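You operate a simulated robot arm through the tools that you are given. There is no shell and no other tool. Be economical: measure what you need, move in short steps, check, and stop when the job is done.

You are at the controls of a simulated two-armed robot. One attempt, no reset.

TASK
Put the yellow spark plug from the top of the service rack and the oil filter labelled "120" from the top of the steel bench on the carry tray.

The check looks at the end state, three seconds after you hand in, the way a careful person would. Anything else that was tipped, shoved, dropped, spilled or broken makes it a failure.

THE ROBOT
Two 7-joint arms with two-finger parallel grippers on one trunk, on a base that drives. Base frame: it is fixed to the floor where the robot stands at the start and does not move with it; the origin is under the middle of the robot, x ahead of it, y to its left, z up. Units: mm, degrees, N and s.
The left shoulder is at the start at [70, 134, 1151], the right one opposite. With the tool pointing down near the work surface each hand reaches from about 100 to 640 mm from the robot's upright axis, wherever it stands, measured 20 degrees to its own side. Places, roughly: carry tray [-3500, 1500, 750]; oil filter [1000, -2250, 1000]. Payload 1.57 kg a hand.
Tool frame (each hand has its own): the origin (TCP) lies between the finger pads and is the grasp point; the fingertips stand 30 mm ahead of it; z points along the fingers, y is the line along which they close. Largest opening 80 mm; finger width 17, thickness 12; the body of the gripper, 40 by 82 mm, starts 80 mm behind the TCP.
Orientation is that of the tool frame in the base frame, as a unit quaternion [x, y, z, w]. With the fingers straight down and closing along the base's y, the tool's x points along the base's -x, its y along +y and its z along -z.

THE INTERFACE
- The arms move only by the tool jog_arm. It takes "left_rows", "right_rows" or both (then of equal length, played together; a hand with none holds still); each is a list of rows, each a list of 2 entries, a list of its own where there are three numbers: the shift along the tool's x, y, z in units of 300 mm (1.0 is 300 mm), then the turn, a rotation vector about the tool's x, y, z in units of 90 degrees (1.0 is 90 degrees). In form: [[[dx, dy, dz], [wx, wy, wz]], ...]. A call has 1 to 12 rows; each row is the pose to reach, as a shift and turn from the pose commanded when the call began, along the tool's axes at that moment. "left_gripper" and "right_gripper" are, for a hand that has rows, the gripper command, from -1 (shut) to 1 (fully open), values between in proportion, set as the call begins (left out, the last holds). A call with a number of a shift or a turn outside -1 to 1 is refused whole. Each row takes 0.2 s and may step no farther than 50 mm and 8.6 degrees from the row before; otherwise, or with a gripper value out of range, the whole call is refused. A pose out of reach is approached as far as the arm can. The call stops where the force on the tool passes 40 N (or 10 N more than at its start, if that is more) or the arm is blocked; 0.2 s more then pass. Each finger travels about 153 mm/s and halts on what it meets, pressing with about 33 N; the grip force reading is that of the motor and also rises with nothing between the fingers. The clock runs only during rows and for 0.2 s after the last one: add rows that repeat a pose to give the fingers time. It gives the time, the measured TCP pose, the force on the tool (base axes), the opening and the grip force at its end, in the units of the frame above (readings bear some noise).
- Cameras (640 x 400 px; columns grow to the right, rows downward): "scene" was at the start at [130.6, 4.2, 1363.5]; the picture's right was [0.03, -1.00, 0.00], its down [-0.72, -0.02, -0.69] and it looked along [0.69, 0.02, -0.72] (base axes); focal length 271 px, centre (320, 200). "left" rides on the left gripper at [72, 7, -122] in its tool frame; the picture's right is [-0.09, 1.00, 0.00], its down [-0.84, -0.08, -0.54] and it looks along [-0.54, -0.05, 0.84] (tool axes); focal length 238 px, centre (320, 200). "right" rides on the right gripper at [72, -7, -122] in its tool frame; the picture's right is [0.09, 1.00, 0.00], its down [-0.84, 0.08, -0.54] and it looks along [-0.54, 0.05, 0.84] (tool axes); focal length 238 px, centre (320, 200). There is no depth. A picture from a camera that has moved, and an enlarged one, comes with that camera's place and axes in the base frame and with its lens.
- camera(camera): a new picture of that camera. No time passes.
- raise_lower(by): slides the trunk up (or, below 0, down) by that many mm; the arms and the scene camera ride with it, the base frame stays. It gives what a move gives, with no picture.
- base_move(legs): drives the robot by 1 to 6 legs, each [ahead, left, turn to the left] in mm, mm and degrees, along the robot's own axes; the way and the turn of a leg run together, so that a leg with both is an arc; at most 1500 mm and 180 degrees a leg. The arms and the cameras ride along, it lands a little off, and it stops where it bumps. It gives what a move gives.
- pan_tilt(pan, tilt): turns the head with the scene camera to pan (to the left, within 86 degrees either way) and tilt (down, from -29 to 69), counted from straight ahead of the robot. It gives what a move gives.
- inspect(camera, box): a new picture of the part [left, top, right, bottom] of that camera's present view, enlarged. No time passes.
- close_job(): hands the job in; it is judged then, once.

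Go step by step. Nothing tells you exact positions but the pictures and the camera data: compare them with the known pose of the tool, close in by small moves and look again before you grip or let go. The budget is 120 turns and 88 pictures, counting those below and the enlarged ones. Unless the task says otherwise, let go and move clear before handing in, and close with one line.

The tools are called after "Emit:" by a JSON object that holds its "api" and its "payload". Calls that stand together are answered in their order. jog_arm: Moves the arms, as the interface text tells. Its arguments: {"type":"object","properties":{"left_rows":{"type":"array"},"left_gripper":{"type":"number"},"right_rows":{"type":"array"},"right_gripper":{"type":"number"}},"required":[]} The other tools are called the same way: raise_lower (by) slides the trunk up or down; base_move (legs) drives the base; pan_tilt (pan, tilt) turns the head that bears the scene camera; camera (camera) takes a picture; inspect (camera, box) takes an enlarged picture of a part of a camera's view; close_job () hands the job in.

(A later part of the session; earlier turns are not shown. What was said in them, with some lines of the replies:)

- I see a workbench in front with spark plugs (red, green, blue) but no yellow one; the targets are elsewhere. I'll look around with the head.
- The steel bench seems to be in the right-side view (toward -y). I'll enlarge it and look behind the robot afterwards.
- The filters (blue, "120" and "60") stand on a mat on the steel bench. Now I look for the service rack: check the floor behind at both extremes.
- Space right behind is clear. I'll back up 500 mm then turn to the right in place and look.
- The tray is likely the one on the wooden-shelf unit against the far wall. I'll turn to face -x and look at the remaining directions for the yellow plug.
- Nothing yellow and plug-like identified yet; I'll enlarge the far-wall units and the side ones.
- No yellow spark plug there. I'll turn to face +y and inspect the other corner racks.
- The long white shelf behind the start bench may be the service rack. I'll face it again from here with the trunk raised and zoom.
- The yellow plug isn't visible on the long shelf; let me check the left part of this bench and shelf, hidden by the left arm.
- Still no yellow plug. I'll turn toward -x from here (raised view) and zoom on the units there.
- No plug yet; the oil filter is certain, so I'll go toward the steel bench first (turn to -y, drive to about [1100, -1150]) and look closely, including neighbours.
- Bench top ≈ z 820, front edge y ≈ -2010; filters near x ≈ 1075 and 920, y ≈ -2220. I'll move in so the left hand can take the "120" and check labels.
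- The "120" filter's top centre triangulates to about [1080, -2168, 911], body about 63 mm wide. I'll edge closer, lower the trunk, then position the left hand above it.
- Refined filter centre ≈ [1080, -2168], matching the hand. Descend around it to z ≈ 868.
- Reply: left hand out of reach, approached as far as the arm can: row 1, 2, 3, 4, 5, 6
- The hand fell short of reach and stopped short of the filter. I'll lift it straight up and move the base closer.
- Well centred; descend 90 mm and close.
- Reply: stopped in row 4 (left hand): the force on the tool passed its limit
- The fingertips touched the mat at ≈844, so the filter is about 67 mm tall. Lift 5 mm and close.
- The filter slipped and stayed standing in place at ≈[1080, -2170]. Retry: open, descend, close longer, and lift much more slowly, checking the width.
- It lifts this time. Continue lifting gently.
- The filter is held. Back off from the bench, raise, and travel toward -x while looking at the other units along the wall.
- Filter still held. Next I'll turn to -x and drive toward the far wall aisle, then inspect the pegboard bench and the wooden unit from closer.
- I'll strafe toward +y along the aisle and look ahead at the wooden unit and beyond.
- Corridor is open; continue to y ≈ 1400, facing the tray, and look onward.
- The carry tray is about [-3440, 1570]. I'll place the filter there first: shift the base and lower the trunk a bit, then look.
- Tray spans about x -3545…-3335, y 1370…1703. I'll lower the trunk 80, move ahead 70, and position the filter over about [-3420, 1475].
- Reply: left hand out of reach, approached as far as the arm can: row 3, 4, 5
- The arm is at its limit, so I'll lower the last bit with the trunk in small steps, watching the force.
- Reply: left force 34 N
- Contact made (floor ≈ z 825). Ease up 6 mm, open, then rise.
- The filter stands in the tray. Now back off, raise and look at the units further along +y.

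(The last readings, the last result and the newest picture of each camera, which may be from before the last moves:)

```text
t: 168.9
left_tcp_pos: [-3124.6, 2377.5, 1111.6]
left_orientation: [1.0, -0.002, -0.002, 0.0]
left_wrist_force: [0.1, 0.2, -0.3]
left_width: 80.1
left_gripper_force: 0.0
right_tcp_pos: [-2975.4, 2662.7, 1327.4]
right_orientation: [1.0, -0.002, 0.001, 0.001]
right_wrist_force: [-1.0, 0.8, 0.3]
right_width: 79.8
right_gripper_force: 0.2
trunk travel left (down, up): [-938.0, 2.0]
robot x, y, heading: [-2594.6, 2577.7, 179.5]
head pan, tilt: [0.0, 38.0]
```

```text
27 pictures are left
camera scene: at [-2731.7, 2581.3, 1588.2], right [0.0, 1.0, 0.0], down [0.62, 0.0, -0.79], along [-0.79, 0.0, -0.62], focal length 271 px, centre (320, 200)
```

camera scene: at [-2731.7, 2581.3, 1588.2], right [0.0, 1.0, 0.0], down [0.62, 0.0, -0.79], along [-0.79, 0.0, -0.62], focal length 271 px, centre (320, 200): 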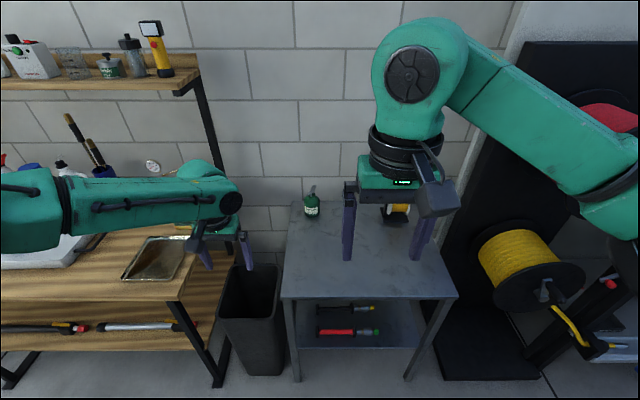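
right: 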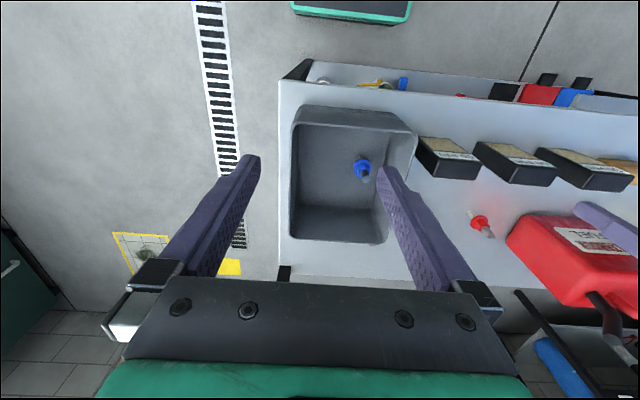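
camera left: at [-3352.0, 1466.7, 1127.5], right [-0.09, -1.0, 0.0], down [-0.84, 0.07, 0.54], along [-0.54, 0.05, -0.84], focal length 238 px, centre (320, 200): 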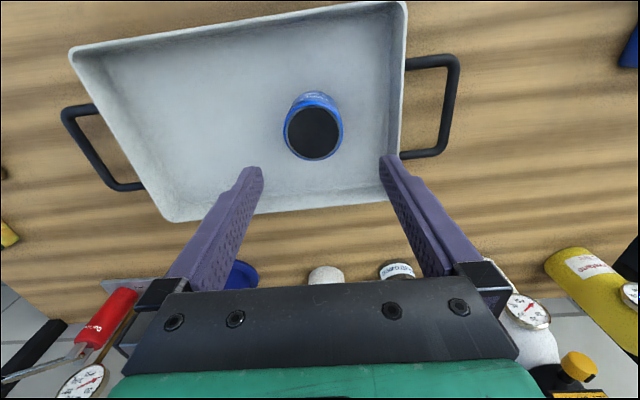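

No spark plug here. I'll turn to face -y and look at the mug table and drum from this side, also the open yard behind.

Emit:
{"api": "base_move", "payload": {"legs": [[0, 0, 90], [700, 0, 0]]}}

Emit:
{"api": "pan_tilt", "payload": {"pan": 30, "tilt": 25}}

Emit:
{"api": "camera", "payload": {"camera": "scene"}}

```text
t: 176.6
left_tcp_pos: [-2390.6, 1353.2, 1113.0]
left_orientation: [0.708, 0.706, -0.001, 0.002]
left_wrist_force: [-0.5, 1.0, -0.2]
left_width: 80.1
left_gripper_force: 0.0
right_tcp_pos: [-2679.3, 1502.6, 1327.9]
right_orientation: [0.707, 0.708, -0.001, 0.0]
right_wrist_force: [0.6, 0.9, 0.0]
right_width: 80.0
right_gripper_force: 0.0
trunk travel left (down, up): [-938.0, 2.0]
robot x, y, heading: [-2594.6, 1882.8, -89.9]
head pan, tilt: [0.0, 38.0]
```

```text
t: 177.5
left_tcp_pos: [-2391.4, 1350.9, 1111.6]
left_orientation: [0.708, 0.706, -0.001, 0.0]
left_wrist_force: [0.0, -0.8, 0.0]
left_width: 79.9
left_gripper_force: 0.1
right_tcp_pos: [-2678.6, 1500.9, 1326.3]
right_orientation: [0.707, 0.707, 0.0, 0.0]
right_wrist_force: [0.9, 0.3, -0.3]
right_width: 80.2
right_gripper_force: 0.1
trunk travel left (down, up): [-938.0, 2.0]
robot x, y, heading: [-2596.8, 1882.2, -90.1]
head pan, tilt: [30.0, 25.0]
```

```text
26 pictures are left
camera scene: at [-2549.7, 1752.1, 1608.4], right [-0.87, -0.5, 0.0], down [-0.21, 0.37, -0.91], along [0.45, -0.79, -0.42], focal length 271 px, centre (320, 200)
```

scene: 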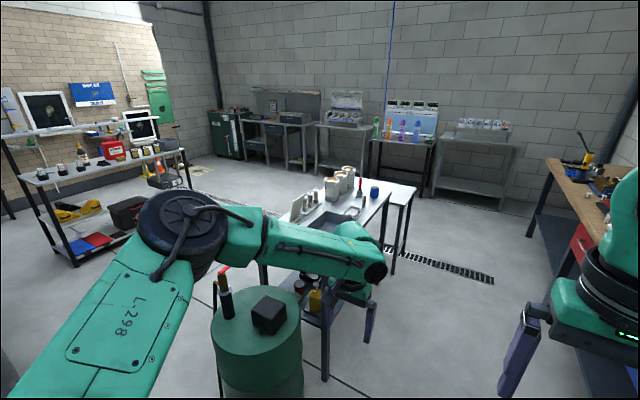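

Emit:
{"api": "inspect", "payload": {"camera": "scene", "box": [270, 155, 430, 255]}}

Emit:
{"api": "inspect", "payload": {"camera": "scene", "box": [0, 110, 200, 235]}}

```text
4.00 times, centred on (350, 205) of scene
camera zoom: at [-2549.7, 1752.1, 1608.4], right [-0.87, -0.5, 0.0], down [-0.21, 0.37, -0.91], along [0.45, -0.79, -0.42], focal length 1084 px, centre (200, 180)
```

zoom: 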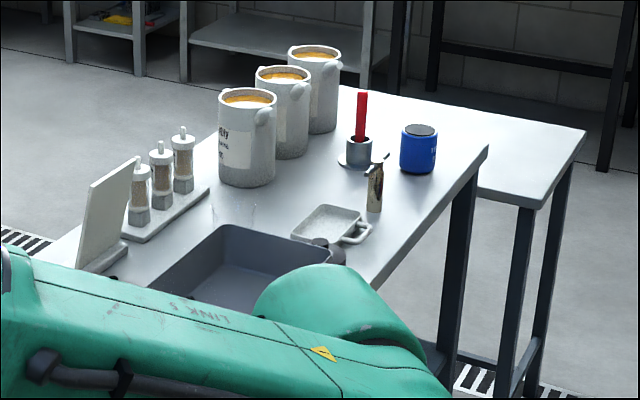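

```text
3.20 times, centred on (100, 172) of scene
camera zoom: at [-2549.7, 1752.1, 1608.4], right [-0.87, -0.5, 0.0], down [-0.21, 0.37, -0.91], along [0.45, -0.79, -0.42], focal length 867 px, centre (1024, 288)
```

zoom: 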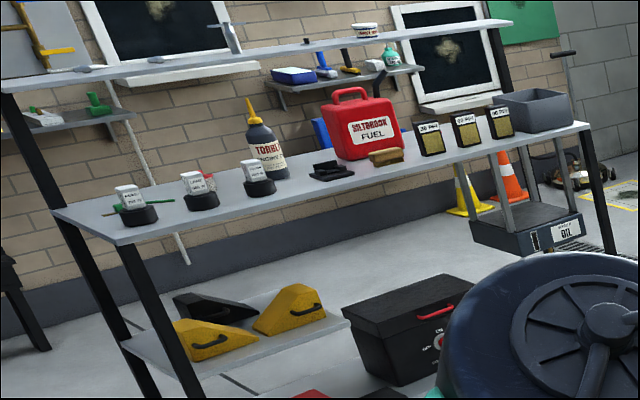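

The long shelf is actually the upper shelf of the front unit, so that unit is the service rack; the yellow plug may be hidden behind the fuel can or the bottle. I'll drive back there along the same aisle.

Emit:
{"api": "base_move", "payload": {"legs": [[1500, 0, 0], [1500, 0, 0], [0, 1450, 0], [0, 600, 0], [0, 0, 90]]}}

```text
t: 205.8
left_tcp_pos: [45.4, -899.8, 1110.7]
left_orientation: [-0.005, 1.0, 0.002, 0.002]
left_wrist_force: [-0.1, 0.5, 0.2]
left_width: 80.1
left_gripper_force: 0.0
right_tcp_pos: [-100.9, -1188.0, 1326.6]
right_orientation: [-0.005, 1.0, 0.0, 0.001]
right_wrist_force: [-0.7, 0.0, -0.1]
right_width: 79.9
right_gripper_force: 0.0
trunk travel left (down, up): [-938.0, 2.0]
robot x, y, heading: [-483.3, -1111.4, 0.4]
head pan, tilt: [30.0, 25.0]
```

Emit:
{"api": "base_move", "payload": {"legs": [[0, 1200, 0], [330, 0, 0]]}}

Emit:
{"api": "pan_tilt", "payload": {"pan": 25, "tilt": 35}}

Emit:
{"api": "camera", "payload": {"camera": "scene"}}

Emit:
{"api": "camera", "payload": {"camera": "left"}}

```text
t: 213.6
left_tcp_pos: [367.4, 292.0, 1113.4]
left_orientation: [-0.003, 1.0, -0.001, 0.002]
left_wrist_force: [0.0, -0.2, -0.3]
left_width: 80.1
left_gripper_force: 0.1
right_tcp_pos: [217.6, 4.3, 1327.6]
right_orientation: [-0.004, 1.0, 0.0, 0.002]
right_wrist_force: [-0.1, -0.2, -0.4]
right_width: 80.1
right_gripper_force: 0.0
trunk travel left (down, up): [-938.0, 2.0]
robot x, y, heading: [-157.7, 82.8, 0.2]
head pan, tilt: [30.0, 25.0]
```

```text
t: 214.4
left_tcp_pos: [367.7, 291.9, 1112.6]
left_orientation: [-0.002, 1.0, 0.0, 0.003]
left_wrist_force: [-0.1, -0.2, -0.6]
left_width: 80.0
left_gripper_force: 0.1
right_tcp_pos: [221.2, 2.6, 1327.1]
right_orientation: [-0.003, 1.0, 0.0, 0.001]
right_wrist_force: [-1.1, -0.3, -0.1]
right_width: 79.8
right_gripper_force: 0.2
trunk travel left (down, up): [-938.0, 2.0]
robot x, y, heading: [-156.2, 86.2, 0.5]
head pan, tilt: [25.0, 35.0]
```

```text
23 pictures are left
camera scene: at [-30.7, 123.7, 1592.9], right [0.43, -0.9, 0.0], down [-0.52, -0.25, -0.82], along [0.74, 0.35, -0.57], focal length 271 px, centre (320, 200)
```

scene: 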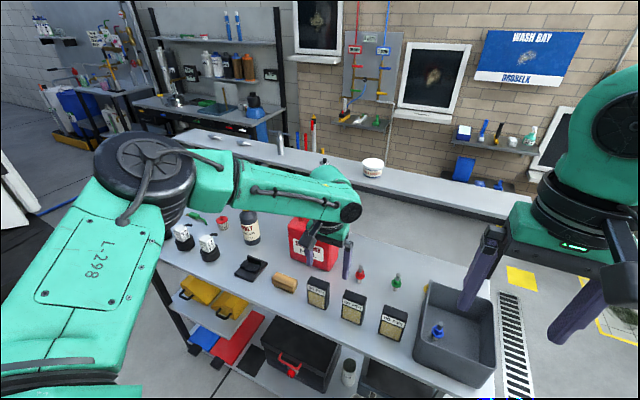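

```text
22 pictures are left
camera left: at [295.1, 298.3, 1232.9], right [0.09, 1.0, 0.0], down [0.84, -0.07, 0.54], along [0.54, -0.05, -0.84], focal length 238 px, centre (320, 200)
```

left: 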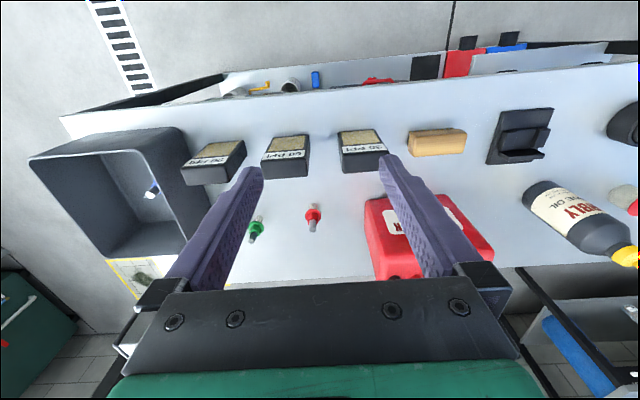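

Red and green plugs are visible; I need a view behind the fuel can from the other side. Strafe left 350 and look.

Emit:
{"api": "base_move", "payload": {"legs": [[0, 350, 0]]}}

Emit:
{"api": "camera", "payload": {"camera": "left"}}

Emit:
{"api": "camera", "payload": {"camera": "right"}}

```text
t: 216.6
left_tcp_pos: [367.0, 642.0, 1112.5]
left_orientation: [-0.003, 1.0, 0.001, 0.002]
left_wrist_force: [0.3, 0.8, 0.4]
left_width: 80.2
left_gripper_force: 0.0
right_tcp_pos: [218.5, 353.3, 1325.9]
right_orientation: [-0.004, 1.0, 0.002, -0.001]
right_wrist_force: [-1.0, 0.8, 0.3]
right_width: 80.2
right_gripper_force: 0.1
trunk travel left (down, up): [-938.0, 2.0]
robot x, y, heading: [-162.8, 435.9, 0.2]
head pan, tilt: [25.0, 35.0]
```

```text
21 pictures are left
camera left: at [293.7, 647.5, 1233.2], right [0.09, 1.0, 0.0], down [0.84, -0.07, 0.54], along [0.54, -0.04, -0.84], focal length 238 px, centre (320, 200)
```

left: 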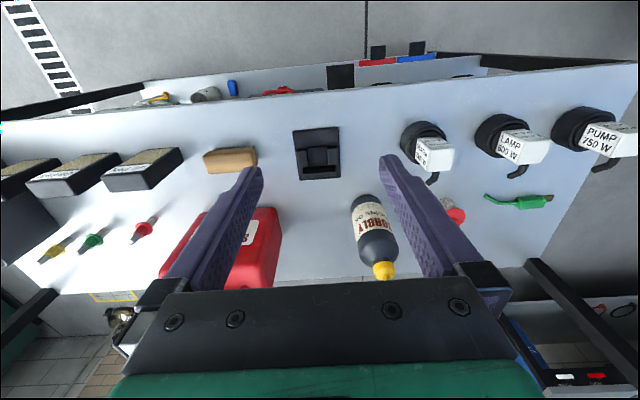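

```text
20 pictures are left
camera right: at [146.9, 346.2, 1448.6], right [-0.1, 1.0, 0.0], down [0.84, 0.08, 0.54], along [0.54, 0.06, -0.84], focal length 238 px, centre (320, 200)
```

right: 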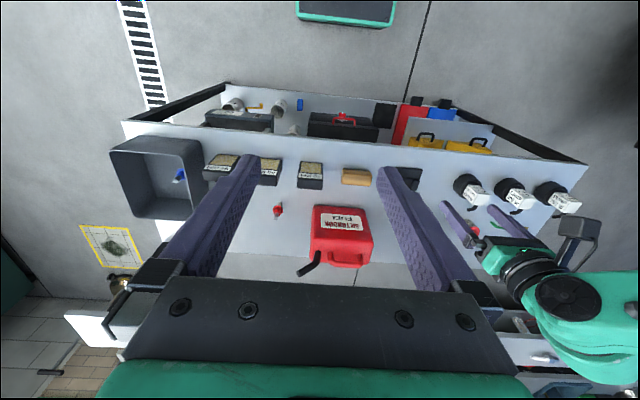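

Found it: the yellow plug stands behind the grey bin, about [640, -15, 820]. I'll reposition so the left hand can reach it, and measure it again.

Emit:
{"api": "base_move", "payload": {"legs": [[0, -650, 0], [120, 0, 0]]}}

Emit:
{"api": "camera", "payload": {"camera": "left"}}

Emit:
{"api": "camera", "payload": {"camera": "scene"}}

```text
t: 221.1
left_tcp_pos: [487.4, -8.3, 1114.4]
left_orientation: [-0.003, 1.0, -0.001, 0.003]
left_wrist_force: [-0.5, -1.4, 1.1]
left_width: 79.7
left_gripper_force: 0.0
right_tcp_pos: [338.4, -296.5, 1329.1]
right_orientation: [-0.004, 1.0, 0.0, 0.003]
right_wrist_force: [-0.4, 0.6, 0.1]
right_width: 80.0
right_gripper_force: 0.1
trunk travel left (down, up): [-938.0, 2.0]
robot x, y, heading: [-40.9, -214.8, 0.3]
head pan, tilt: [25.0, 35.0]
```

```text
19 pictures are left
camera left: at [412.3, -3.4, 1234.8], right [0.09, 1.0, 0.0], down [0.83, -0.07, 0.55], along [0.55, -0.05, -0.84], focal length 238 px, centre (320, 200)
```

left: 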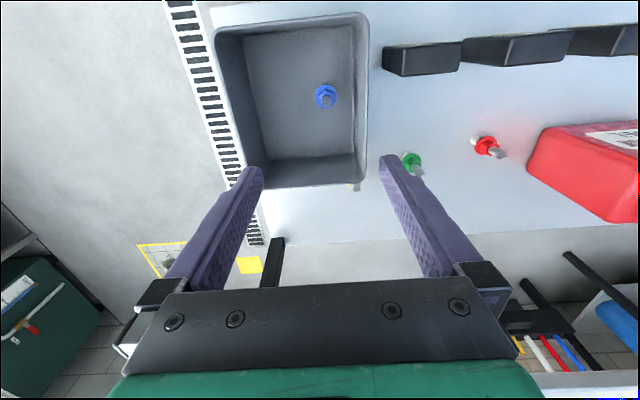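

```text
18 pictures are left
camera scene: at [85.2, -177.9, 1593.4], right [0.43, -0.9, 0.0], down [-0.52, -0.25, -0.82], along [0.74, 0.35, -0.57], focal length 271 px, centre (320, 200)
```

scene: 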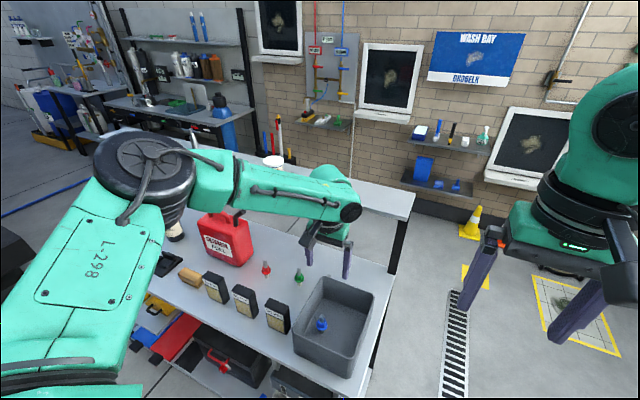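

The plug's tip just peeks out behind the bin's back-left corner, about [613, 42, 890]. I'll move the base in, raise both hands, and lower the trunk to gain reach.

Emit:
{"api": "base_move", "payload": {"legs": [[85, 45, 0]]}}

Emit:
{"api": "jog_arm", "payload": {"left_rows": [[[0, 0, -0.15], [0, 0, 0]], [[0, 0, -0.3], [0, 0, 0]], [[0, 0, -0.45], [0, 0, 0]], [[0, 0, -0.6], [0, 0, 0]], [[0, 0, -0.75], [0, 0, 0]]], "right_rows": [[[0, 0, -0.1], [0, 0, 0]], [[0, 0, -0.2], [0, 0, 0]], [[0, 0, -0.3], [0, 0, 0]], [[0, 0, -0.4], [0, 0, 0]], [[0, 0, -0.5], [0, 0, 0]]]}}

Emit:
{"api": "raise_lower", "payload": {"by": -330}}

Emit:
{"api": "camera", "payload": {"camera": "left"}}

```text
t: 222.2
left_tcp_pos: [568.5, 32.7, 1116.1]
left_orientation: [-0.002, 1.0, 0.002, 0.005]
left_wrist_force: [0.5, 0.7, -0.3]
left_width: 79.8
left_gripper_force: 0.0
right_tcp_pos: [418.3, -255.7, 1329.8]
right_orientation: [-0.003, 1.0, 0.002, 0.004]
right_wrist_force: [0.0, 0.8, -0.8]
right_width: 79.8
right_gripper_force: 0.0
trunk travel left (down, up): [-938.0, 2.0]
robot x, y, heading: [47.3, -176.6, 0.5]
head pan, tilt: [25.0, 35.0]
```

```text
t: 223.4
left_tcp_pos: [571.9, 35.8, 1338.2]
left_orientation: [-0.003, 1.0, 0.0, 0.002]
left_wrist_force: [0.4, 0.3, 0.3]
left_width: 80.1
left_gripper_force: 0.2
right_tcp_pos: [424.5, -250.7, 1479.1]
right_orientation: [-0.004, 1.0, 0.001, 0.001]
right_wrist_force: [-0.1, -0.5, -0.3]
right_width: 80.3
right_gripper_force: 0.1
trunk travel left (down, up): [-938.0, 2.0]
robot x, y, heading: [45.4, -172.8, 0.4]
head pan, tilt: [25.0, 35.0]
```

```text
t: 226.7
left_tcp_pos: [573.6, 35.6, 1006.3]
left_orientation: [-0.003, 1.0, 0.0, 0.001]
left_wrist_force: [0.0, 1.2, -0.2]
left_width: 80.2
left_gripper_force: 0.1
right_tcp_pos: [425.6, -251.4, 1147.1]
right_orientation: [-0.004, 1.0, 0.001, 0.0]
right_wrist_force: [0.1, -0.2, -0.5]
right_width: 79.9
right_gripper_force: 0.1
trunk travel left (down, up): [-608.0, 332.0]
robot x, y, heading: [49.2, -171.8, 0.6]
head pan, tilt: [25.0, 35.0]
```

```text
17 pictures are left
camera left: at [500.4, 41.7, 1128.2], right [0.09, 1.0, 0.0], down [0.84, -0.07, 0.54], along [0.54, -0.05, -0.84], focal length 238 px, centre (320, 200)
```

left: 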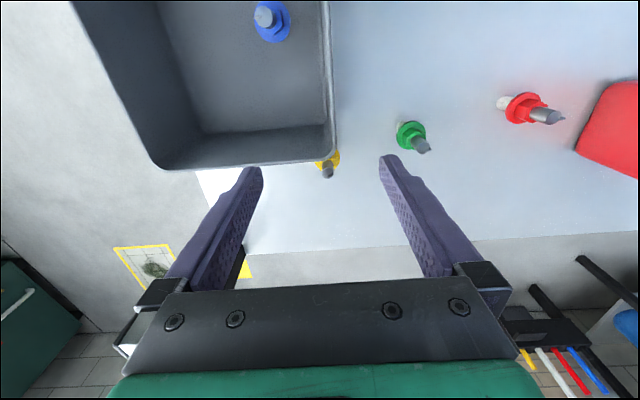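

Emit:
{"api": "inspect", "payload": {"camera": "left", "box": [270, 110, 440, 216]}}

```text
3.76 times, centred on (355, 163) of left
camera zoom: at [500.4, 41.7, 1128.2], right [0.09, 1.0, 0.0], down [0.84, -0.07, 0.54], along [0.54, -0.05, -0.84], focal length 897 px, centre (188, 339)
```

zoom: 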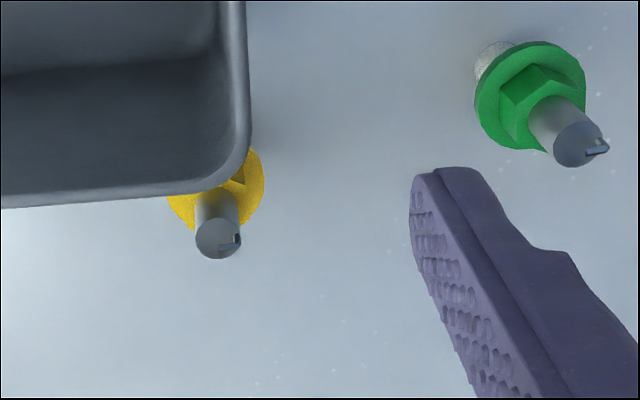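

The plug stands with its metal end up, tip ≈ [621, 40, 885], flange ~28 mm lower, about 30 mm behind the bin wall. Move above it and check.

Emit:
{"api": "jog_arm", "payload": {"left_rows": [[[-0.08, 0.006, 0], [0, 0, 0]], [[-0.158, 0.012, 0], [0, 0, 0]], [[-0.158, 0.012, 0], [0, 0, 0]], [[-0.158, 0.012, 0.1], [0, 0, 0]], [[-0.158, 0.012, 0.2], [0, 0, 0]], [[-0.158, 0.012, 0.2], [0, 0, 0]]], "left_gripper": 1}}

Emit:
{"api": "camera", "payload": {"camera": "left"}}

```text
t: 228.1
left_tcp_pos: [600.6, 47.4, 944.2]
left_orientation: [-0.002, 1.0, 0.0, 0.002]
left_wrist_force: [0.4, -0.5, 0.2]
left_width: 80.1
left_gripper_force: 0.1
left hand out of reach, approached as far as the arm can: row 1, 2, 3, 4, 5, 6
right_tcp_pos: [426.8, -251.7, 1147.9]
right_orientation: [-0.003, 1.0, -0.001, 0.001]
right_wrist_force: [-0.4, 0.7, 0.2]
right_width: 80.3
right_gripper_force: 0.0
trunk travel left (down, up): [-608.0, 332.0]
robot x, y, heading: [45.0, -170.7, 0.2]
head pan, tilt: [25.0, 35.0]
```

```text
15 pictures are left
camera left: at [527.4, 52.5, 1065.2], right [0.09, 1.0, 0.0], down [0.83, -0.07, 0.55], along [0.54, -0.05, -0.84], focal length 238 px, centre (320, 200)
```

left: 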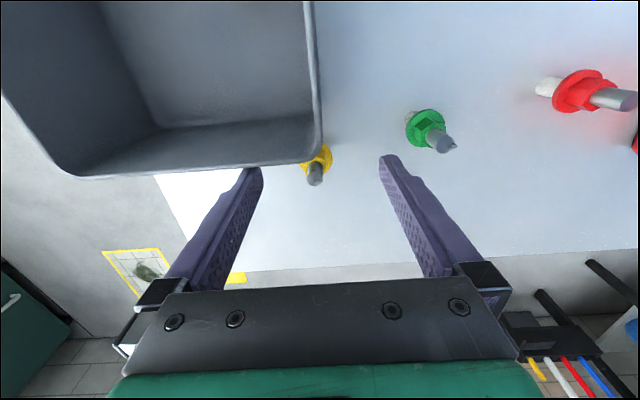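

Slightly short of reach; nudge the base 28 mm ahead and 20 left.

Emit:
{"api": "base_move", "payload": {"legs": [[28, 20, 0]]}}

```text
t: 228.9
left_tcp_pos: [627.5, 64.5, 945.5]
left_orientation: [-0.002, 1.0, 0.001, 0.002]
left_wrist_force: [-1.1, 0.2, -0.1]
left_width: 80.0
left_gripper_force: 0.0
right_tcp_pos: [452.4, -234.7, 1148.1]
right_orientation: [-0.003, 1.0, 0.002, 0.002]
right_wrist_force: [0.5, 0.7, -0.2]
right_width: 79.9
right_gripper_force: 0.1
trunk travel left (down, up): [-608.0, 332.0]
robot x, y, heading: [73.6, -156.3, 0.4]
head pan, tilt: [25.0, 35.0]
```

Emit:
{"api": "jog_arm", "payload": {"left_rows": [[[0.023, -0.083, 0], [0, 0, 0]], [[0.023, -0.083, 0.04], [0, 0, 0]], [[0.023, -0.083, 0.08], [0, 0, 0]], [[0.023, -0.083, 0.08], [0, 0, 0]]], "left_gripper": 1}}

Emit:
{"api": "camera", "payload": {"camera": "left"}}

```text
t: 229.9
left_tcp_pos: [620.7, 40.8, 920.0]
left_orientation: [-0.002, 1.0, 0.0, 0.003]
left_wrist_force: [0.1, -0.3, 1.0]
left_width: 80.3
left_gripper_force: 0.1
right_tcp_pos: [453.6, -232.9, 1147.8]
right_orientation: [-0.003, 1.0, 0.0, 0.001]
right_wrist_force: [0.0, -0.7, -0.5]
right_width: 79.9
right_gripper_force: 0.0
trunk travel left (down, up): [-608.0, 332.0]
robot x, y, heading: [73.9, -153.2, 0.0]
head pan, tilt: [25.0, 35.0]
```

```text
14 pictures are left
camera left: at [547.6, 47.4, 1041.2], right [0.09, 1.0, 0.0], down [0.83, -0.07, 0.55], along [0.54, -0.05, -0.84], focal length 238 px, centre (320, 200)
```

left: 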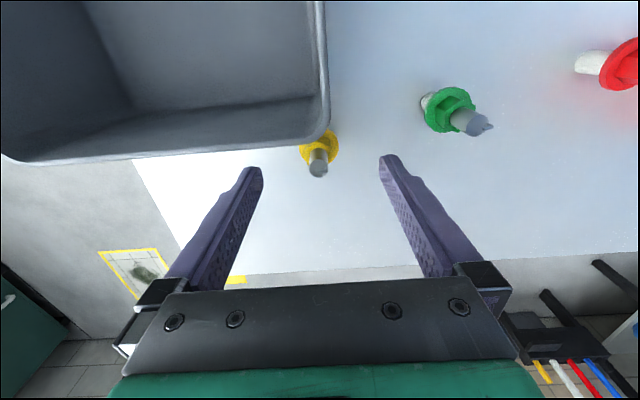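

Refined tip ≈ [625, 39, 878]. Descend to TCP z ≈ 881 and inspect before closing.

Emit:
{"api": "jog_arm", "payload": {"left_rows": [[[-0.014, -0.005, 0.05], [0, 0, 0]], [[-0.014, -0.005, 0.1], [0, 0, 0]], [[-0.014, -0.005, 0.13], [0, 0, 0]], [[-0.014, -0.005, 0.13], [0, 0, 0]]], "left_gripper": 1}}

Emit:
{"api": "inspect", "payload": {"camera": "left", "box": [230, 100, 410, 212]}}

```text
t: 230.9
left_tcp_pos: [621.7, 41.1, 880.9]
left_orientation: [-0.002, 1.0, -0.001, 0.005]
left_wrist_force: [-0.2, -0.4, 0.5]
left_width: 80.1
left_gripper_force: 0.1
left hand out of reach, approached as far as the arm can: row 1, 2, 3, 4
right_tcp_pos: [452.9, -232.7, 1146.6]
right_orientation: [-0.003, 1.0, 0.001, 0.001]
right_wrist_force: [0.2, 0.5, 0.6]
right_width: 79.7
right_gripper_force: 0.0
trunk travel left (down, up): [-608.0, 332.0]
robot x, y, heading: [70.4, -149.7, 0.5]
head pan, tilt: [25.0, 35.0]
```

```text
3.56 times, centred on (320, 156) of left
camera zoom: at [547.8, 47.7, 1002.2], right [0.09, 1.0, 0.0], down [0.83, -0.07, 0.55], along [0.55, -0.05, -0.84], focal length 848 px, centre (320, 356)
```

zoom: 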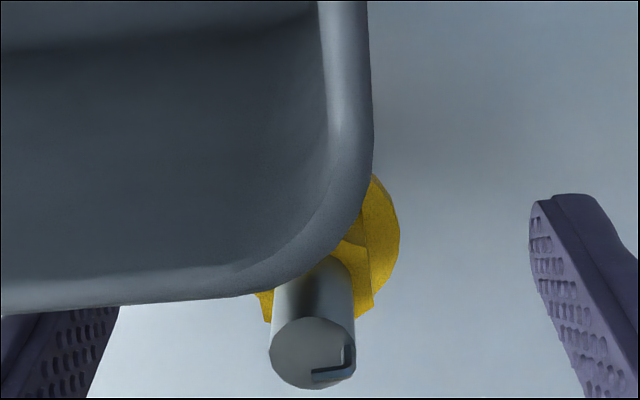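

Tip is nearer z ≈ 890, so I'll raise 15 mm to grip the metal cylinder above the flange, then close.

Emit:
{"api": "jog_arm", "payload": {"left_rows": [[[0, 0, -0.03], [0, 0, 0]], [[0, 0, -0.05], [0, 0, 0]], [[0, 0, -0.05], [0, 0, 0]]]}}

Emit:
{"api": "jog_arm", "payload": {"left_rows": [[[0, 0, 0], [0, 0, 0]], [[0, 0, 0], [0, 0, 0]], [[0, 0, 0], [0, 0, 0]], [[0, 0, 0], [0, 0, 0]]], "left_gripper": -1}}

Emit:
{"api": "inspect", "payload": {"camera": "left", "box": [230, 100, 410, 212]}}

```text
t: 231.7
left_tcp_pos: [621.9, 42.5, 896.0]
left_orientation: [-0.002, 1.0, 0.0, 0.002]
left_wrist_force: [-0.2, -0.4, -0.1]
left_width: 79.8
left_gripper_force: 0.2
right_tcp_pos: [454.0, -232.5, 1148.3]
right_orientation: [-0.003, 1.0, 0.0, 0.001]
right_wrist_force: [-0.3, 0.4, 0.0]
right_width: 80.2
right_gripper_force: 0.0
trunk travel left (down, up): [-608.0, 332.0]
robot x, y, heading: [71.8, -151.4, 0.2]
head pan, tilt: [25.0, 35.0]
```

```text
t: 232.7
left_tcp_pos: [621.2, 41.1, 897.2]
left_orientation: [-0.002, 1.0, 0.0, 0.003]
left_wrist_force: [-0.9, -1.3, 1.7]
left_width: 21.5
left_gripper_force: 32.7
right_tcp_pos: [453.5, -232.0, 1147.2]
right_orientation: [-0.004, 1.0, 0.0, 0.0]
right_wrist_force: [0.1, -0.2, 0.6]
right_width: 80.1
right_gripper_force: 0.1
trunk travel left (down, up): [-608.0, 332.0]
robot x, y, heading: [71.6, -152.2, 0.1]
head pan, tilt: [25.0, 35.0]
```

```text
3.56 times, centred on (320, 156) of left
camera zoom: at [548.3, 47.9, 1017.7], right [0.09, 1.0, 0.0], down [0.83, -0.07, 0.55], along [0.54, -0.05, -0.84], focal length 848 px, centre (320, 356)
```

zoom: 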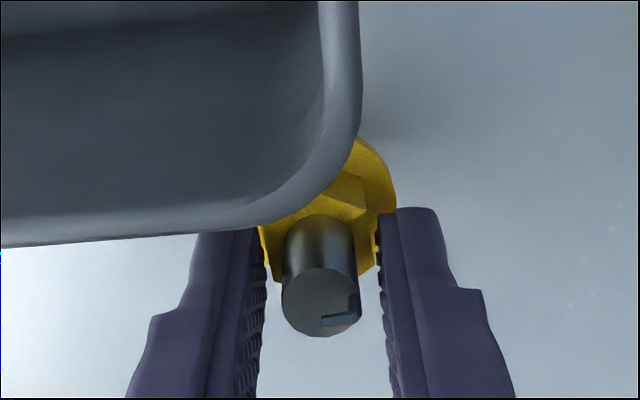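

It grips the hex at the very fingertips; I'll reopen, lower 4 mm, and re-grip for more overlap.

Emit:
{"api": "jog_arm", "payload": {"left_rows": [[[0, 0, 0], [0, 0, 0]], [[0, 0, 0], [0, 0, 0]], [[0, 0, 0.014], [0, 0, 0]], [[0, 0, 0.014], [0, 0, 0]]], "left_gripper": 0.2}}

Emit:
{"api": "jog_arm", "payload": {"left_rows": [[[0, 0, 0], [0, 0, 0]], [[0, 0, 0], [0, 0, 0]], [[0, 0, 0], [0, 0, 0]], [[0, 0, 0], [0, 0, 0]]], "left_gripper": -1}}

Emit:
{"api": "jog_arm", "payload": {"left_rows": [[[0, 0, -0.01], [0, 0, 0]], [[0, 0, -0.02], [0, 0, 0]], [[0, 0, -0.03], [0, 0, 0]], [[0, 0, -0.045], [0, 0, 0]], [[0, 0, -0.06], [0, 0, 0]], [[0, 0, -0.08], [0, 0, 0]], [[0, 0, -0.1], [0, 0, 0]]]}}

Emit:
{"api": "inspect", "payload": {"camera": "left", "box": [230, 100, 410, 212]}}

```text
t: 233.7
left_tcp_pos: [621.2, 42.2, 892.7]
left_orientation: [-0.003, 1.0, 0.0, 0.002]
left_wrist_force: [0.2, 0.3, -0.6]
left_width: 47.9
left_gripper_force: 0.1
right_tcp_pos: [453.0, -233.9, 1147.3]
right_orientation: [-0.003, 1.0, 0.0, 0.001]
right_wrist_force: [-0.3, 0.0, 0.4]
right_width: 79.9
right_gripper_force: 0.1
trunk travel left (down, up): [-608.0, 332.0]
robot x, y, heading: [73.7, -151.7, 0.2]
head pan, tilt: [25.0, 35.0]
```

```text
t: 234.7
left_tcp_pos: [621.7, 42.0, 892.5]
left_orientation: [-0.003, 1.0, 0.0, 0.002]
left_wrist_force: [0.0, -0.1, 0.8]
left_width: 21.8
left_gripper_force: 32.6
right_tcp_pos: [454.1, -233.0, 1147.0]
right_orientation: [-0.004, 1.0, 0.001, 0.0]
right_wrist_force: [0.7, -0.5, -0.9]
right_width: 80.1
right_gripper_force: 0.1
trunk travel left (down, up): [-608.0, 332.0]
robot x, y, heading: [71.6, -154.2, 0.2]
head pan, tilt: [25.0, 35.0]
```

```text
t: 236.3
left_tcp_pos: [622.5, 42.4, 923.1]
left_orientation: [-0.002, 1.0, -0.001, 0.003]
left_wrist_force: [0.6, -0.2, -0.1]
left_width: 21.6
left_gripper_force: 33.1
right_tcp_pos: [453.0, -232.6, 1146.7]
right_orientation: [-0.003, 1.0, 0.001, 0.001]
right_wrist_force: [0.4, -0.1, -0.3]
right_width: 79.9
right_gripper_force: 0.0
trunk travel left (down, up): [-608.0, 332.0]
robot x, y, heading: [75.7, -153.2, 0.0]
head pan, tilt: [25.0, 35.0]
```

```text
3.56 times, centred on (320, 156) of left
camera zoom: at [548.0, 48.1, 1043.3], right [0.09, 1.0, 0.0], down [0.83, -0.07, 0.55], along [0.54, -0.05, -0.84], focal length 848 px, centre (320, 356)
```

zoom: 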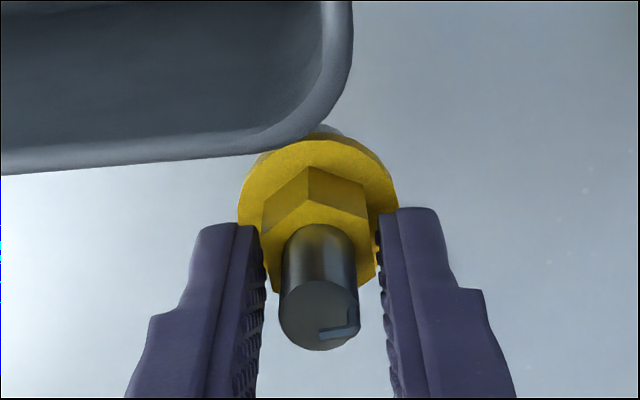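

The plug is lifted and held upright by its hex. Raise the trunk, back away, and drive the known route to the tray.

Emit:
{"api": "raise_lower", "payload": {"by": 250}}

Emit:
{"api": "base_move", "payload": {"legs": [[-560, 0, 0], [0, -1000, 0], [0, 0, 90], [0, 0, 90]]}}

Emit:
{"api": "inspect", "payload": {"camera": "left", "box": [230, 100, 410, 212]}}

```text
t: 238.9
left_tcp_pos: [622.1, 43.0, 1172.1]
left_orientation: [-0.003, 1.0, 0.0, 0.003]
left_wrist_force: [0.6, 0.5, -0.6]
left_width: 21.6
left_gripper_force: 32.9
right_tcp_pos: [454.1, -232.6, 1398.0]
right_orientation: [-0.003, 1.0, 0.0, 0.001]
right_wrist_force: [-0.7, -0.9, -0.3]
right_width: 80.0
right_gripper_force: 0.0
trunk travel left (down, up): [-858.0, 82.0]
robot x, y, heading: [72.0, -149.7, 0.5]
head pan, tilt: [25.0, 35.0]
```

```text
t: 254.5
left_tcp_pos: [-1037.2, -1339.0, 1172.4]
left_orientation: [1.0, -0.007, -0.002, 0.0]
left_wrist_force: [-1.0, -0.9, 0.1]
left_width: 21.6
left_gripper_force: 33.3
right_tcp_pos: [-863.7, -1067.3, 1397.6]
right_orientation: [1.0, -0.006, -0.001, 0.001]
right_wrist_force: [0.0, 0.2, 0.2]
right_width: 80.1
right_gripper_force: 0.1
trunk travel left (down, up): [-858.0, 82.0]
robot x, y, heading: [-487.0, -1157.6, 179.5]
head pan, tilt: [25.0, 35.0]
```

```text
3.56 times, centred on (320, 156) of left
camera zoom: at [-966.1, -1347.0, 1293.2], right [-0.11, -0.99, 0.0], down [-0.83, 0.09, 0.55], along [-0.54, 0.06, -0.84], focal length 848 px, centre (320, 356)
```

zoom: 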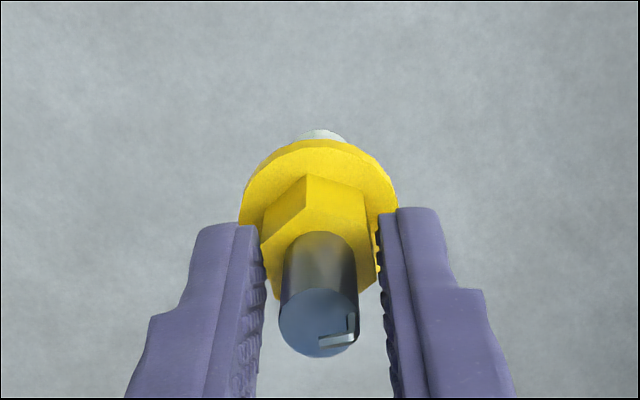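

Emit:
{"api": "base_move", "payload": {"legs": [[1100, 0, 0], [1010, 0, 0.5], [0, -1480, 0], [0, -1480, 0]]}}

Emit:
{"api": "pan_tilt", "payload": {"pan": 0, "tilt": 40}}

Emit:
{"api": "camera", "payload": {"camera": "scene"}}

```text
t: 279.0
left_tcp_pos: [-3112.2, 1671.7, 1172.1]
left_orientation: [1.0, -0.008, -0.003, -0.001]
left_wrist_force: [0.3, -0.3, -1.4]
left_width: 21.7
left_gripper_force: 33.2
right_tcp_pos: [-2938.6, 1942.0, 1397.4]
right_orientation: [1.0, -0.007, -0.001, 0.0]
right_wrist_force: [1.0, 0.4, 0.1]
right_width: 80.2
right_gripper_force: 0.0
trunk travel left (down, up): [-858.0, 82.0]
robot x, y, heading: [-2559.1, 1852.5, 179.1]
head pan, tilt: [25.0, 35.0]
```

```text
t: 279.9
left_tcp_pos: [-3113.8, 1672.3, 1173.2]
left_orientation: [1.0, -0.009, -0.002, -0.001]
left_wrist_force: [0.2, -0.6, -0.2]
left_width: 21.6
left_gripper_force: 33.2
right_tcp_pos: [-2938.5, 1943.5, 1397.0]
right_orientation: [1.0, -0.008, -0.001, 0.0]
right_wrist_force: [1.2, -0.7, -0.1]
right_width: 79.7
right_gripper_force: 0.1
trunk travel left (down, up): [-858.0, 82.0]
robot x, y, heading: [-2556.5, 1855.9, 179.3]
head pan, tilt: [0.0, 40.0]
```

```text
9 pictures are left
camera scene: at [-2695.6, 1857.9, 1505.2], right [0.02, 1.0, 0.0], down [0.64, -0.01, -0.77], along [-0.77, 0.01, -0.64], focal length 271 px, centre (320, 200)
```

scene: 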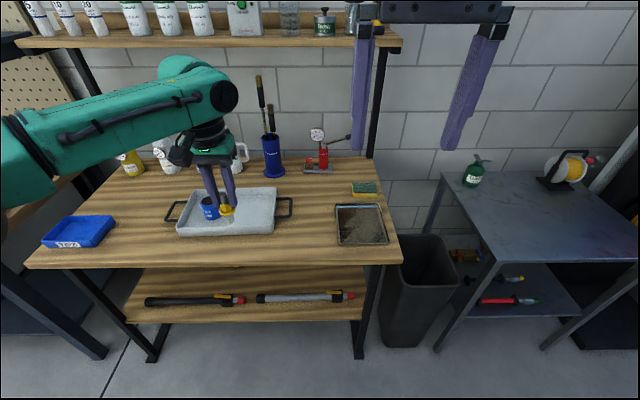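

Plug still held. Move the base so the plug is above the right part of the tray, lower the trunk most of the way, and check.

Emit:
{"api": "base_move", "payload": {"legs": [[0, 45, 0.7], [312, 0, 0]]}}

Emit:
{"api": "raise_lower", "payload": {"by": -215}}

Emit:
{"api": "camera", "payload": {"camera": "left"}}

Emit:
{"api": "inspect", "payload": {"camera": "scene", "box": [100, 160, 400, 348]}}

```text
t: 282.5
left_tcp_pos: [-3420.2, 1622.5, 1173.8]
left_orientation: [1.0, -0.002, -0.004, -0.001]
left_wrist_force: [0.4, 0.2, -1.3]
left_width: 21.5
left_gripper_force: 33.6
right_tcp_pos: [-3247.1, 1893.8, 1397.9]
right_orientation: [1.0, -0.002, -0.002, 0.001]
right_wrist_force: [-0.6, -0.4, 0.9]
right_width: 79.9
right_gripper_force: 0.1
trunk travel left (down, up): [-858.0, 82.0]
robot x, y, heading: [-2870.3, 1808.8, 179.6]
head pan, tilt: [0.0, 40.0]
```

```text
t: 284.8
left_tcp_pos: [-3419.9, 1622.1, 957.4]
left_orientation: [1.0, -0.002, -0.003, -0.001]
left_wrist_force: [-0.3, 0.7, 0.1]
left_width: 21.7
left_gripper_force: 33.4
right_tcp_pos: [-3250.6, 1895.1, 1183.2]
right_orientation: [1.0, -0.002, -0.001, 0.0]
right_wrist_force: [0.0, 0.9, -0.8]
right_width: 79.9
right_gripper_force: 0.1
trunk travel left (down, up): [-643.0, 297.0]
robot x, y, heading: [-2871.2, 1811.6, 179.6]
head pan, tilt: [0.0, 40.0]
```

```text
8 pictures are left
camera left: at [-3350.0, 1614.6, 1078.3], right [-0.1, -1.0, 0.0], down [-0.83, 0.08, 0.55], along [-0.54, 0.05, -0.84], focal length 238 px, centre (320, 200)
```

left: 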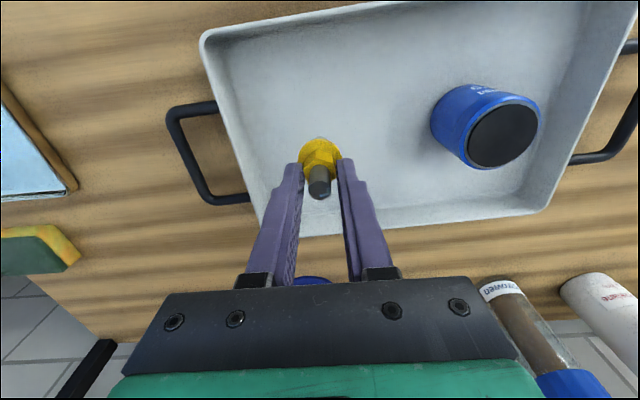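

```text
2.13 times, centred on (250, 254) of scene
camera zoom: at [-3006.0, 1812.2, 1290.3], right [0.0, 1.0, 0.0], down [0.64, 0.0, -0.77], along [-0.77, 0.0, -0.64], focal length 576 px, centre (469, 85)
```

zoom: 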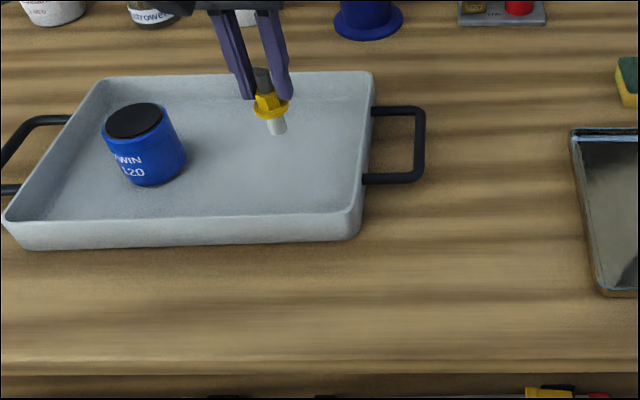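

Good position. Lower in steps until contact.

Emit:
{"api": "raise_lower", "payload": {"by": -45}}

Emit:
{"api": "raise_lower", "payload": {"by": -6}}

Emit:
{"api": "raise_lower", "payload": {"by": -4}}

Emit:
{"api": "inspect", "payload": {"camera": "scene", "box": [180, 130, 300, 205]}}

```text
t: 285.6
left_tcp_pos: [-3420.6, 1622.7, 912.7]
left_orientation: [1.0, -0.002, -0.003, -0.001]
left_wrist_force: [0.3, -0.4, -0.8]
left_width: 21.7
left_gripper_force: 33.1
right_tcp_pos: [-3248.5, 1894.2, 1137.4]
right_orientation: [1.0, -0.002, -0.002, 0.001]
right_wrist_force: [0.4, -0.4, 0.4]
right_width: 80.1
right_gripper_force: 0.2
trunk travel left (down, up): [-598.0, 342.0]
robot x, y, heading: [-2873.1, 1812.1, 179.6]
head pan, tilt: [0.0, 40.0]
```

```text
t: 286.2
left_tcp_pos: [-3420.2, 1622.6, 906.9]
left_orientation: [1.0, -0.002, -0.002, 0.0]
left_wrist_force: [-0.4, -0.5, -0.6]
left_width: 21.6
left_gripper_force: 32.9
right_tcp_pos: [-3249.0, 1894.6, 1131.5]
right_orientation: [1.0, -0.003, 0.0, 0.001]
right_wrist_force: [0.8, 0.2, -0.2]
right_width: 79.8
right_gripper_force: 0.0
trunk travel left (down, up): [-592.0, 348.0]
robot x, y, heading: [-2870.6, 1807.2, 179.8]
head pan, tilt: [0.0, 40.0]
```

```text
t: 286.7
left_tcp_pos: [-3421.3, 1622.1, 901.5]
left_orientation: [1.0, -0.003, -0.002, -0.001]
left_wrist_force: [-0.4, -0.5, -0.5]
left_width: 21.5
left_gripper_force: 33.0
right_tcp_pos: [-3250.2, 1894.6, 1126.1]
right_orientation: [1.0, -0.002, -0.002, 0.001]
right_wrist_force: [-0.3, -0.4, 0.3]
right_width: 80.1
right_gripper_force: 0.1
trunk travel left (down, up): [-588.0, 352.0]
robot x, y, heading: [-2870.4, 1812.5, 179.9]
head pan, tilt: [0.0, 40.0]
```

```text
5.33 times, centred on (240, 168) of scene
camera zoom: at [-3006.2, 1812.2, 1235.2], right [0.0, 1.0, 0.0], down [0.64, 0.0, -0.77], along [-0.77, 0.0, -0.64], focal length 1445 px, centre (747, 373)
```

zoom: 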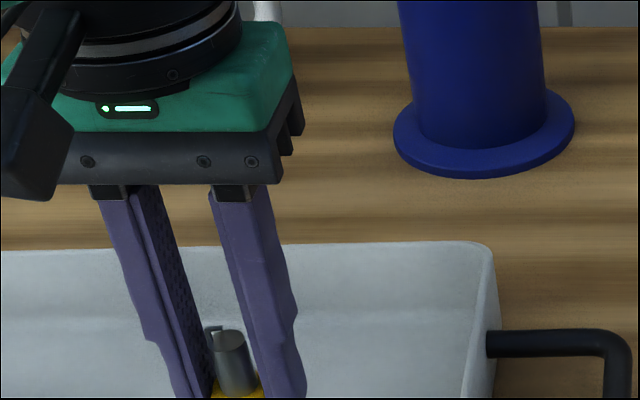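

Emit:
{"api": "raise_lower", "payload": {"by": -4}}

Emit:
{"api": "raise_lower", "payload": {"by": -3}}

Emit:
{"api": "inspect", "payload": {"camera": "scene", "box": [170, 180, 290, 255]}}

```text
t: 287.2
left_tcp_pos: [-3422.0, 1621.0, 897.7]
left_orientation: [1.0, -0.003, -0.003, -0.001]
left_wrist_force: [-0.6, 0.5, -0.9]
left_width: 21.5
left_gripper_force: 33.4
right_tcp_pos: [-3250.3, 1894.2, 1123.1]
right_orientation: [1.0, -0.002, -0.001, 0.001]
right_wrist_force: [-0.2, -0.1, -0.1]
right_width: 79.7
right_gripper_force: 0.1
trunk travel left (down, up): [-584.0, 356.0]
robot x, y, heading: [-2868.9, 1809.1, 179.7]
head pan, tilt: [0.0, 40.0]
```

```text
t: 287.8
left_tcp_pos: [-3421.6, 1621.6, 897.7]
left_orientation: [1.0, -0.003, -0.005, 0.0]
left_wrist_force: [-1.7, -1.0, 10.5]
left_width: 21.4
left_gripper_force: 33.3
right_tcp_pos: [-3248.8, 1895.3, 1121.5]
right_orientation: [1.0, -0.001, -0.002, 0.001]
right_wrist_force: [1.2, 0.1, 0.8]
right_width: 80.0
right_gripper_force: 0.1
trunk travel left (down, up): [-581.0, 359.0]
robot x, y, heading: [-2870.7, 1806.8, 179.9]
head pan, tilt: [0.0, 40.0]
```

```text
5.33 times, centred on (230, 218) of scene
camera zoom: at [-3004.7, 1812.5, 1228.5], right [0.0, 1.0, 0.0], down [0.64, 0.0, -0.77], along [-0.77, 0.0, -0.64], focal length 1445 px, centre (800, 107)
```

zoom: 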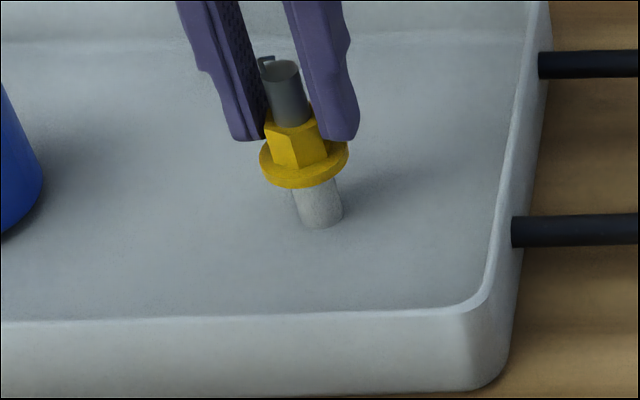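

Contact on the tray floor. Ease 2 mm, open partly, then rise straight up.

Emit:
{"api": "raise_lower", "payload": {"by": 2}}

Emit:
{"api": "jog_arm", "payload": {"left_rows": [[[0, 0, 0], [0, 0, 0]], [[0, 0, 0], [0, 0, 0]], [[0, 0, 0], [0, 0, 0]]], "left_gripper": 0.3}}

Emit:
{"api": "raise_lower", "payload": {"by": 160}}

Emit:
{"api": "base_move", "payload": {"legs": [[-300, 0, 0]]}}

Emit:
{"api": "camera", "payload": {"camera": "scene"}}

```text
t: 288.3
left_tcp_pos: [-3421.8, 1622.1, 897.7]
left_orientation: [1.0, -0.002, -0.002, 0.0]
left_wrist_force: [-1.9, -0.2, 4.8]
left_width: 21.5
left_gripper_force: 33.1
right_tcp_pos: [-3250.4, 1894.5, 1122.5]
right_orientation: [1.0, -0.002, 0.0, 0.001]
right_wrist_force: [-0.1, 0.3, -0.5]
right_width: 80.0
right_gripper_force: 0.0
trunk travel left (down, up): [-583.0, 357.0]
robot x, y, heading: [-2871.1, 1810.7, 179.7]
head pan, tilt: [0.0, 40.0]
```

```text
t: 289.1
left_tcp_pos: [-3420.8, 1621.4, 897.7]
left_orientation: [1.0, -0.002, -0.002, 0.0]
left_wrist_force: [-0.9, -0.9, -0.4]
left_width: 52.1
left_gripper_force: 0.0
right_tcp_pos: [-3250.7, 1895.6, 1123.4]
right_orientation: [1.0, -0.002, -0.001, 0.001]
right_wrist_force: [-0.4, 0.8, 0.2]
right_width: 80.3
right_gripper_force: 0.1
trunk travel left (down, up): [-583.0, 357.0]
robot x, y, heading: [-2874.7, 1811.7, 179.6]
head pan, tilt: [0.0, 40.0]
```

```text
t: 290.9
left_tcp_pos: [-3420.7, 1622.4, 1057.4]
left_orientation: [1.0, -0.004, -0.002, 0.0]
left_wrist_force: [0.0, -0.7, -0.2]
left_width: 51.8
left_gripper_force: 0.1
right_tcp_pos: [-3250.4, 1895.2, 1282.5]
right_orientation: [1.0, -0.002, -0.002, 0.001]
right_wrist_force: [-0.5, -0.5, 0.0]
right_width: 80.0
right_gripper_force: 0.1
trunk travel left (down, up): [-743.0, 197.0]
robot x, y, heading: [-2871.6, 1809.7, 179.7]
head pan, tilt: [0.0, 40.0]
```

```text
t: 293.0
left_tcp_pos: [-3123.5, 1620.9, 1057.9]
left_orientation: [1.0, -0.002, -0.001, 0.001]
left_wrist_force: [0.3, 0.2, -0.3]
left_width: 52.3
left_gripper_force: 0.1
right_tcp_pos: [-2952.3, 1893.2, 1282.0]
right_orientation: [1.0, -0.002, 0.0, 0.0]
right_wrist_force: [-1.1, -0.1, 0.3]
right_width: 79.8
right_gripper_force: 0.2
trunk travel left (down, up): [-743.0, 197.0]
robot x, y, heading: [-2571.7, 1807.0, 179.8]
head pan, tilt: [0.0, 40.0]
```

```text
4 pictures are left
camera scene: at [-2707.7, 1810.9, 1390.0], right [0.0, 1.0, 0.0], down [0.64, 0.0, -0.77], along [-0.77, 0.0, -0.64], focal length 271 px, centre (320, 200)
```

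scene: 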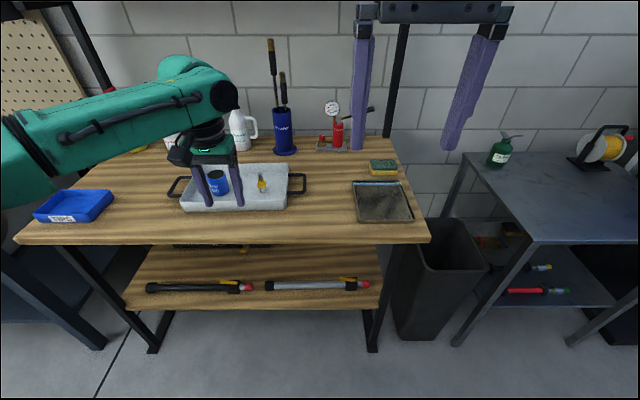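

The oil filter and the yellow plug both stand in the tray, and the hands are clear of it. I'm handing the job in.

Emit:
{"api": "close_job", "payload": {}}

```text
The job is handed in.
```

The yellow spark plug from the service rack and the oil filter "120" from the steel bench are both standing in the carry tray, and I saw nothing else tipped or moved.
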